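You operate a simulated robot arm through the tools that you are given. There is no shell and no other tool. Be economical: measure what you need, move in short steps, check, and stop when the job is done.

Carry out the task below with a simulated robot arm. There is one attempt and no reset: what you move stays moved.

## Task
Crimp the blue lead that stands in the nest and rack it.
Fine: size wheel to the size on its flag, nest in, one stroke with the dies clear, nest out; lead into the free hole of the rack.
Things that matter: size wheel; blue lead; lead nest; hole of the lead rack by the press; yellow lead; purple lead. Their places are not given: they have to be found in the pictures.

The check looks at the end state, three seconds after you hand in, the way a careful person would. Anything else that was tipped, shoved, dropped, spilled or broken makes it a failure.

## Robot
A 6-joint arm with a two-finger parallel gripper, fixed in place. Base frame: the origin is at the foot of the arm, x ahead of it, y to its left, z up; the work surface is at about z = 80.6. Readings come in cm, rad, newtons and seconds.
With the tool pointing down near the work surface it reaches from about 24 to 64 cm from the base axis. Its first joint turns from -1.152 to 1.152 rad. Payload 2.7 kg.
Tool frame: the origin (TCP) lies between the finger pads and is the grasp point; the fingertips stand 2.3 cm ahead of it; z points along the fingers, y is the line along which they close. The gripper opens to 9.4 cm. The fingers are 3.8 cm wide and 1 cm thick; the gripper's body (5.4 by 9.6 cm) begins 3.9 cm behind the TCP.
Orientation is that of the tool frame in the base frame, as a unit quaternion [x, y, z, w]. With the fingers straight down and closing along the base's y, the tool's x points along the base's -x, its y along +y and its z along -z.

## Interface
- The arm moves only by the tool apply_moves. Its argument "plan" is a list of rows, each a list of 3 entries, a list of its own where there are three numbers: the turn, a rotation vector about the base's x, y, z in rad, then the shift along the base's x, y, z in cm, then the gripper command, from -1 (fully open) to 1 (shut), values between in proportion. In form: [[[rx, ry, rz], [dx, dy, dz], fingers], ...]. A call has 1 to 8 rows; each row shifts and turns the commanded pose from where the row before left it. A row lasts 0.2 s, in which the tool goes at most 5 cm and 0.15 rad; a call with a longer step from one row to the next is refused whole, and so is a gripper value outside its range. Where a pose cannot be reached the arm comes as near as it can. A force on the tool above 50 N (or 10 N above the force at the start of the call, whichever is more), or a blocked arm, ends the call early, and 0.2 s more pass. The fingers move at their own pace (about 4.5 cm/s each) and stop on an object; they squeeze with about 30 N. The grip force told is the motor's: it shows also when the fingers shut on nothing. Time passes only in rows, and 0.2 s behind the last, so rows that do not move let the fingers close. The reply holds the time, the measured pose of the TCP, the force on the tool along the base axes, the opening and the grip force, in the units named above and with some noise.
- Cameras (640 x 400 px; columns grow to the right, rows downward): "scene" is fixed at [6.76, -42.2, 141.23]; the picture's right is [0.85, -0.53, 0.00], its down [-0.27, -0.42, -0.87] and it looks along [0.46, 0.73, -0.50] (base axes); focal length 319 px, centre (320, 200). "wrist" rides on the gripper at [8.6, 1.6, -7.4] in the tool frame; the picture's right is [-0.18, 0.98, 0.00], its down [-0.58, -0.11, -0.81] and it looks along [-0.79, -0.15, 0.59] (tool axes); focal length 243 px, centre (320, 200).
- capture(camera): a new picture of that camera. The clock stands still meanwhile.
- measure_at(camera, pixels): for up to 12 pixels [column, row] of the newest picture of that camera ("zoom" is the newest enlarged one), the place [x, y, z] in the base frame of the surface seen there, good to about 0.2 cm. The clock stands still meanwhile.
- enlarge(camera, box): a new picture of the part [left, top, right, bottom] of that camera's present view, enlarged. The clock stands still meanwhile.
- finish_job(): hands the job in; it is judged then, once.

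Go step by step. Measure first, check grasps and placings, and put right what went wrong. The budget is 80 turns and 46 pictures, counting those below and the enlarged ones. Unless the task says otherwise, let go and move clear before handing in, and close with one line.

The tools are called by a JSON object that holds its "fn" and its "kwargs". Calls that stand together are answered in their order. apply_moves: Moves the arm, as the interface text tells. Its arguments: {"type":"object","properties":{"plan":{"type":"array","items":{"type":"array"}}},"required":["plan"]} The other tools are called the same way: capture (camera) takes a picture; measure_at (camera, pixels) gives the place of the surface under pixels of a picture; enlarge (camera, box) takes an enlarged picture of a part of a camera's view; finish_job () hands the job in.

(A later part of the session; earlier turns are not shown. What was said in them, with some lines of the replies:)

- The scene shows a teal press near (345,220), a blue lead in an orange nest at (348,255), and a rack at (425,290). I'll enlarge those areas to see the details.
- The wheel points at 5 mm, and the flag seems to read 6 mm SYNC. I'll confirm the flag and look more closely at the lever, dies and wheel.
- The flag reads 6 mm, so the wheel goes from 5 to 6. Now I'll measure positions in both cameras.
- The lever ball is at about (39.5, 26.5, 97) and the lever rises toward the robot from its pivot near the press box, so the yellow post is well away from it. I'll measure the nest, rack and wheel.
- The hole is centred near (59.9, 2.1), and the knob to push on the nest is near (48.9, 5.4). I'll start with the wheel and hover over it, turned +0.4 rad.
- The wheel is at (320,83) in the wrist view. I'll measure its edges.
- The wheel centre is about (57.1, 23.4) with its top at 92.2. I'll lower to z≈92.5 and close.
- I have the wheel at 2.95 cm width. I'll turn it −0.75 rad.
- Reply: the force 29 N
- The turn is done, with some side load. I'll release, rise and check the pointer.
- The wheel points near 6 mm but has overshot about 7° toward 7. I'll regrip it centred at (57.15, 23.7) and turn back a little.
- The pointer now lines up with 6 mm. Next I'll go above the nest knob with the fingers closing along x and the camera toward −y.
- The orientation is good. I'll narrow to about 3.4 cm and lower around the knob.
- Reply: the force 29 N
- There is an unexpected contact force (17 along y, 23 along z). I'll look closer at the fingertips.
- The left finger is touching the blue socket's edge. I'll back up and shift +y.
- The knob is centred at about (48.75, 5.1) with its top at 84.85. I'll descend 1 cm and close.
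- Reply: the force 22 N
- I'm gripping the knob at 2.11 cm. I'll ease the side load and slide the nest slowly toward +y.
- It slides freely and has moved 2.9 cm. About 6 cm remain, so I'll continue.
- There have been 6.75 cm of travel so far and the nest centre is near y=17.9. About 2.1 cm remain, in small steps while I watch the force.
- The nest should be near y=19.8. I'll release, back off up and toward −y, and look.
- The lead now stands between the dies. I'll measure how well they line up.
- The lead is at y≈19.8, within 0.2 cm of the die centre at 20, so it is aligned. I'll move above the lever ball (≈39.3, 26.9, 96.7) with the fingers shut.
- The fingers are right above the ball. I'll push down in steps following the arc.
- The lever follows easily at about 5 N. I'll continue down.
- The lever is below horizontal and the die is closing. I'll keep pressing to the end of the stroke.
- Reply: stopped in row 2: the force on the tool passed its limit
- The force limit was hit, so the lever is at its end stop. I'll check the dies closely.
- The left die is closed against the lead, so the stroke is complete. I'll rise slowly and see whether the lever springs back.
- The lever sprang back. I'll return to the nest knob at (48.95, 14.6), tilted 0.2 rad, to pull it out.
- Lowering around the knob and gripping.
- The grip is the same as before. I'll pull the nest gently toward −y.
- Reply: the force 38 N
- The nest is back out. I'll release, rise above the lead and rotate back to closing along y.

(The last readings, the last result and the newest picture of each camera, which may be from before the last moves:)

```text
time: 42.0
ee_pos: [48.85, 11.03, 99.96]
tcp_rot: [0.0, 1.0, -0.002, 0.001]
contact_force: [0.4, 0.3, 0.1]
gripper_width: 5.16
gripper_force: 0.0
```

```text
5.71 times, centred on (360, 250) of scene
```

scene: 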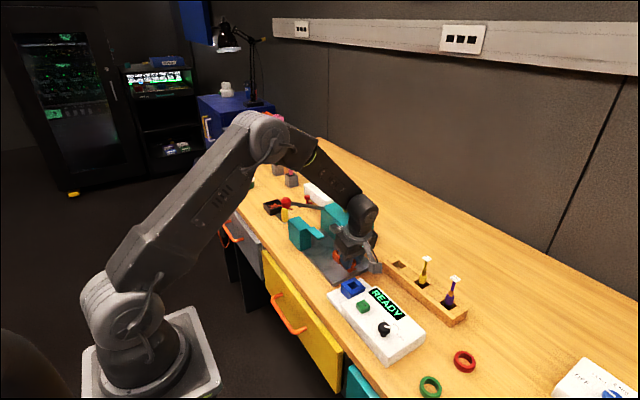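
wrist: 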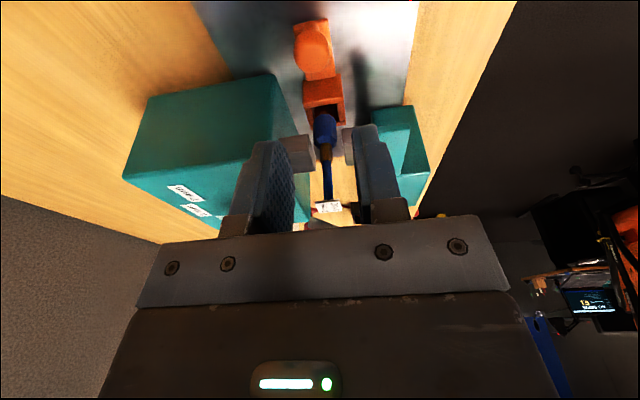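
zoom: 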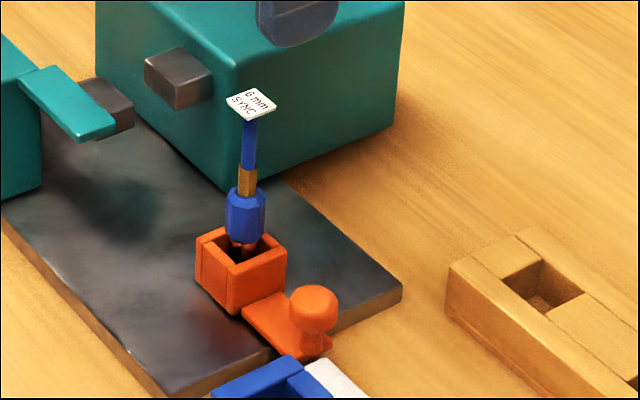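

{"fn": "measure_at", "kwargs": {"camera": "zoom", "pixels": [[250, 103], [249, 145], [247, 180], [245, 205], [244, 235], [228, 215], [265, 212], [235, 92], [275, 105], [212, 240], [232, 262], [313, 292]]}}

```text
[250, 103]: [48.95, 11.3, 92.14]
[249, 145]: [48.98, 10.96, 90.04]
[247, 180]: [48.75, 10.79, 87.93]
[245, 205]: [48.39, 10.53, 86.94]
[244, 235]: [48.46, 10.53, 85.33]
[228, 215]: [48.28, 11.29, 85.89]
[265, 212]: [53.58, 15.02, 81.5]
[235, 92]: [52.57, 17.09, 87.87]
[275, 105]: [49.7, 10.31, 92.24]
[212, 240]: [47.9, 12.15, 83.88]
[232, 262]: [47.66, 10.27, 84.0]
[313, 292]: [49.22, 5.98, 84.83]
```

The lead axis is at about (49.0, 11.15) and the flag top at 92.2. I'll descend to z≈88.9 (palm about 0.5 cm above the flag) and grip.

{"fn": "apply_moves", "kwargs": {"plan": [[[0, 0, 0], [0.1, 0.1, -4], -0.1], [[0, 0, 0], [0, 0, -4], -0.1], [[0, 0, 0], [0, 0, -2], -0.1], [[0, 0, 0], [0, 0, -1.05], -0.1], [[0, 0, 0], [0, 0, 0], 0.3], [[0, 0, 0], [0, 0, 0], 0.6], [[0, 0, 0], [0, 0, 0], 0.8], [[0, 0, 0], [0, 0, 0], 1]]}}

{"fn": "apply_moves", "kwargs": {"plan": [[[0, 0, 0], [0, 0, 0], 1], [[0, 0, 0], [0, 0, 0], 1]]}}

```text
time: 43.8
ee_pos: [49.05, 11.18, 88.76]
tcp_rot: [0.0, 1.0, -0.002, 0.002]
contact_force: [-0.3, 0.2, 0.4]
gripper_width: 1.63
gripper_force: 30.3
```

```text
time: 44.4
ee_pos: [49.04, 11.09, 88.86]
tcp_rot: [0.0, 1.0, -0.002, 0.002]
contact_force: [-0.5, 0.0, 0.0]
gripper_width: 1.66
gripper_force: 29.9
```

The lead is gripped at 1.65 cm. I'll lift it straight up and check.

{"fn": "apply_moves", "kwargs": {"plan": [[[0, 0, 0], [0, 0, 0.8], 1], [[0, 0, 0], [0, 0, 1.2], 1], [[0, 0, 0], [0, 0, 2], 1], [[0, 0, 0], [0, 0, 2], 1], [[0, 0, 0], [0, 0, 1], 1]]}}

{"fn": "apply_moves", "kwargs": {"plan": [[[0, 0, 0], [2, -1.5, 0], 1], [[0, 0, 0], [2, -1.5, 0], 1], [[0, 0, 0], [2, -1.5, 0], 1], [[0, 0, 0], [2, -1.5, 0], 1], [[0, 0, 0], [2, -1.5, 0], 1], [[0, 0, 0], [0.85, -1.5, 0], 1], [[0, 0, 0], [0, 0, 0], 1]]}}

{"fn": "enlarge", "kwargs": {"camera": "scene", "box": [350, 210, 450, 300]}}

```text
time: 45.6
ee_pos: [48.95, 11.02, 95.57]
tcp_rot: [-0.001, 1.0, -0.002, 0.003]
contact_force: [0.4, -0.5, -0.5]
gripper_width: 1.63
gripper_force: 30.0
```

```text
time: 47.2
ee_pos: [59.89, 2.04, 95.92]
tcp_rot: [-0.001, 1.0, -0.001, 0.002]
contact_force: [-0.7, -0.4, -0.6]
gripper_width: 1.64
gripper_force: 30.2
```

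```text
4.44 times, centred on (400, 255) of scene
```

zoom: 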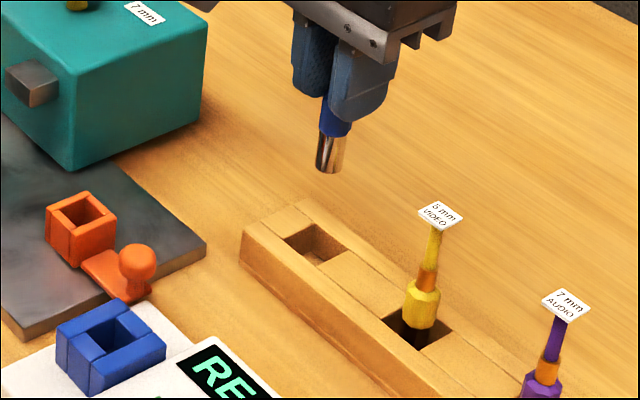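

{"fn": "measure_at", "kwargs": {"camera": "zoom", "pixels": [[332, 150], [328, 170], [330, 130], [285, 238], [316, 222], [347, 247], [320, 265], [425, 310]]}}

```text
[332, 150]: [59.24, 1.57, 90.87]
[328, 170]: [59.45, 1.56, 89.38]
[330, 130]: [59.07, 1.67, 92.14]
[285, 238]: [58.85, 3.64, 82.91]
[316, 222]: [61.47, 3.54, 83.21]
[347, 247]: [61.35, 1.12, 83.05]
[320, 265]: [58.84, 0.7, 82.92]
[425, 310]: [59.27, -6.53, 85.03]
```

The lead bottom is at z≈89.3 with its axis around (59.65, 2.15), and the hole centre is around (60.0, 2.2). I'll shift +0.3 in x and lower.

{"fn": "apply_moves", "kwargs": {"plan": [[[0, 0, 0], [0.3, 0.1, 0], 1], [[0, 0, 0], [0, 0, -2.5], 1], [[0, 0, 0], [0, 0, -2], 1], [[0, 0, 0], [0, 0, -1.5], 1], [[0, 0, 0], [0, 0, -1], 1], [[0, 0, 0], [0, 0, -0.5], 1], [[0, 0, 0], [0, 0, 0], 1]]}}

{"fn": "enlarge", "kwargs": {"camera": "scene", "box": [370, 230, 450, 300]}}

```text
time: 48.8
ee_pos: [60.21, 2.07, 88.49]
tcp_rot: [-0.001, 1.0, -0.002, 0.002]
contact_force: [-1.2, -0.3, 0.0]
gripper_width: 1.64
gripper_force: 29.7
```

```text
5.71 times, centred on (410, 265) of scene
```

zoom: 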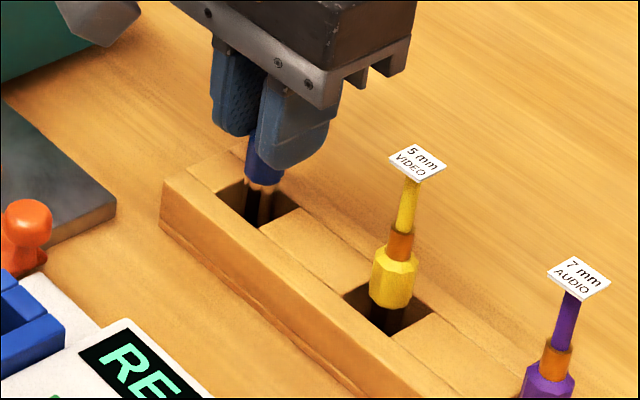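

The lead has entered the hole. I'll lower in fine steps until it touches.

{"fn": "apply_moves", "kwargs": {"plan": [[[0, 0, 0], [0, 0, -0.25], 1], [[0, 0, 0], [0, 0, -0.2], 1], [[0, 0, 0], [0, 0, -0.15], 1], [[0, 0, 0], [0, 0, 0], 1]]}}

```text
time: 49.8
ee_pos: [60.16, 2.11, 87.74]
tcp_rot: [-0.001, 1.0, -0.002, 0.003]
contact_force: [0.3, 0.2, -0.2]
gripper_width: 1.64
gripper_force: 30.0
```

{"fn": "apply_moves", "kwargs": {"plan": [[[0, 0, 0], [0, 0, -0.12], 1], [[0, 0, 0], [0, 0, -0.12], 1], [[0, 0, 0], [0, 0, 0], 1]]}}

```text
time: 50.6
ee_pos: [60.26, 2.15, 87.63]
tcp_rot: [-0.001, 1.0, -0.003, 0.003]
contact_force: [-2.6, 1.1, 7.9]
gripper_width: 1.68
gripper_force: 30.0
```

The lead touched the floor (8 N). I'll release slowly and rise.

{"fn": "apply_moves", "kwargs": {"plan": [[[0, 0, 0], [0, 0, 0.05], 0.55], [[0, 0, 0], [0, 0, 0], 0.4], [[0, 0, 0], [0, 0, 0], 0.1], [[0, 0, 0], [0, 0, 0], -0.1], [[0, 0, 0], [0, 0, 2], -0.1], [[0, 0, 0], [0, 0, 3], -0.1], [[0, 0, 0], [0, 0, 4], -0.1], [[0, 0, 0], [-2, 0, 4], -0.1]]}}

{"fn": "enlarge", "kwargs": {"camera": "scene", "box": [330, 210, 470, 310]}}

```text
time: 52.4
ee_pos: [57.92, 2.43, 100.54]
tcp_rot: [-0.002, 1.0, -0.001, 0.001]
contact_force: [0.0, 0.3, 0.3]
gripper_width: 5.19
gripper_force: 0.1
```

```text
4.00 times, centred on (400, 260) of scene
```

zoom: 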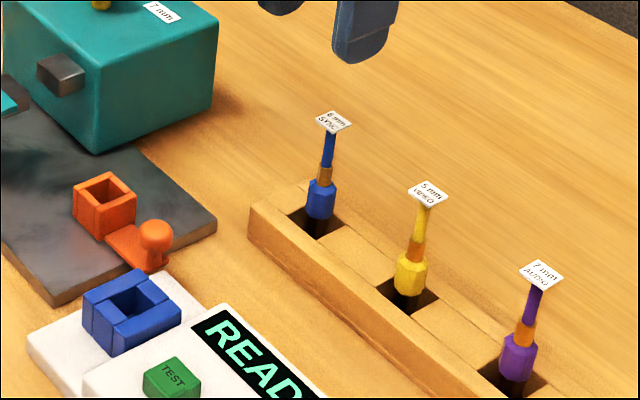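

The lead is racked upright. I'll take one close look at the crimp ferrule before handing in.

{"fn": "enlarge", "kwargs": {"camera": "scene", "box": [395, 232, 445, 287]}}

{"fn": "capture", "kwargs": {"camera": "scene"}}

```text
7.27 times, centred on (420, 260) of scene
```

zoom: 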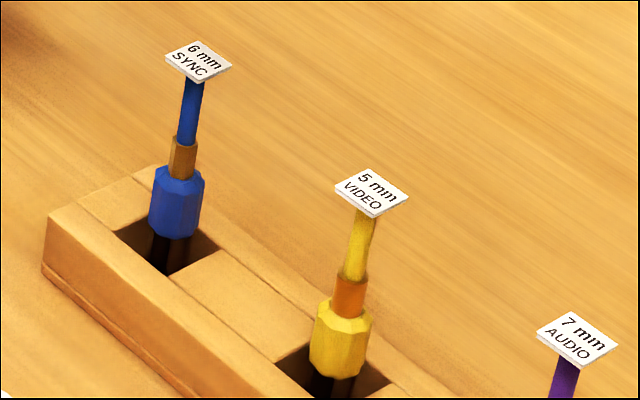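

```text
3 pictures are left
```

scene: 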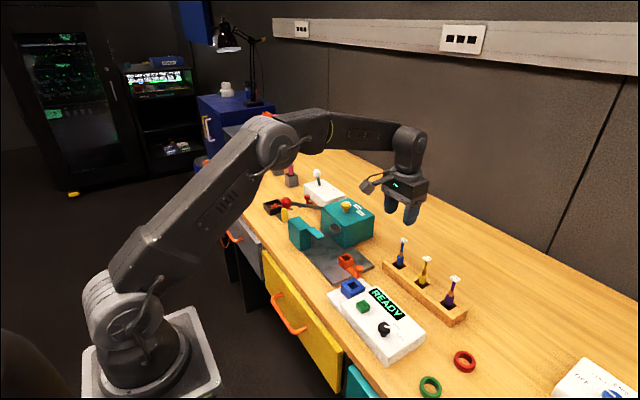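

The blue ferrule is now narrower and faceted compared with the uncrimped yellow one, and the lead stands in the formerly free hole. The nest is out, the lever is up and everything else looks undisturbed, so I'm handing in.

{"fn": "finish_job", "kwargs": {}}

```text
The job is handed in.
```

The blue lead was crimped with one stroke at the 6 mm setting and now stands in the free hole of the rack. The nest is back out and the arm is clear. While reaching for the nest knob, a finger briefly pressed on the tester's blue socket; the tester measured the same place afterwards, to within about 0.3 cm.
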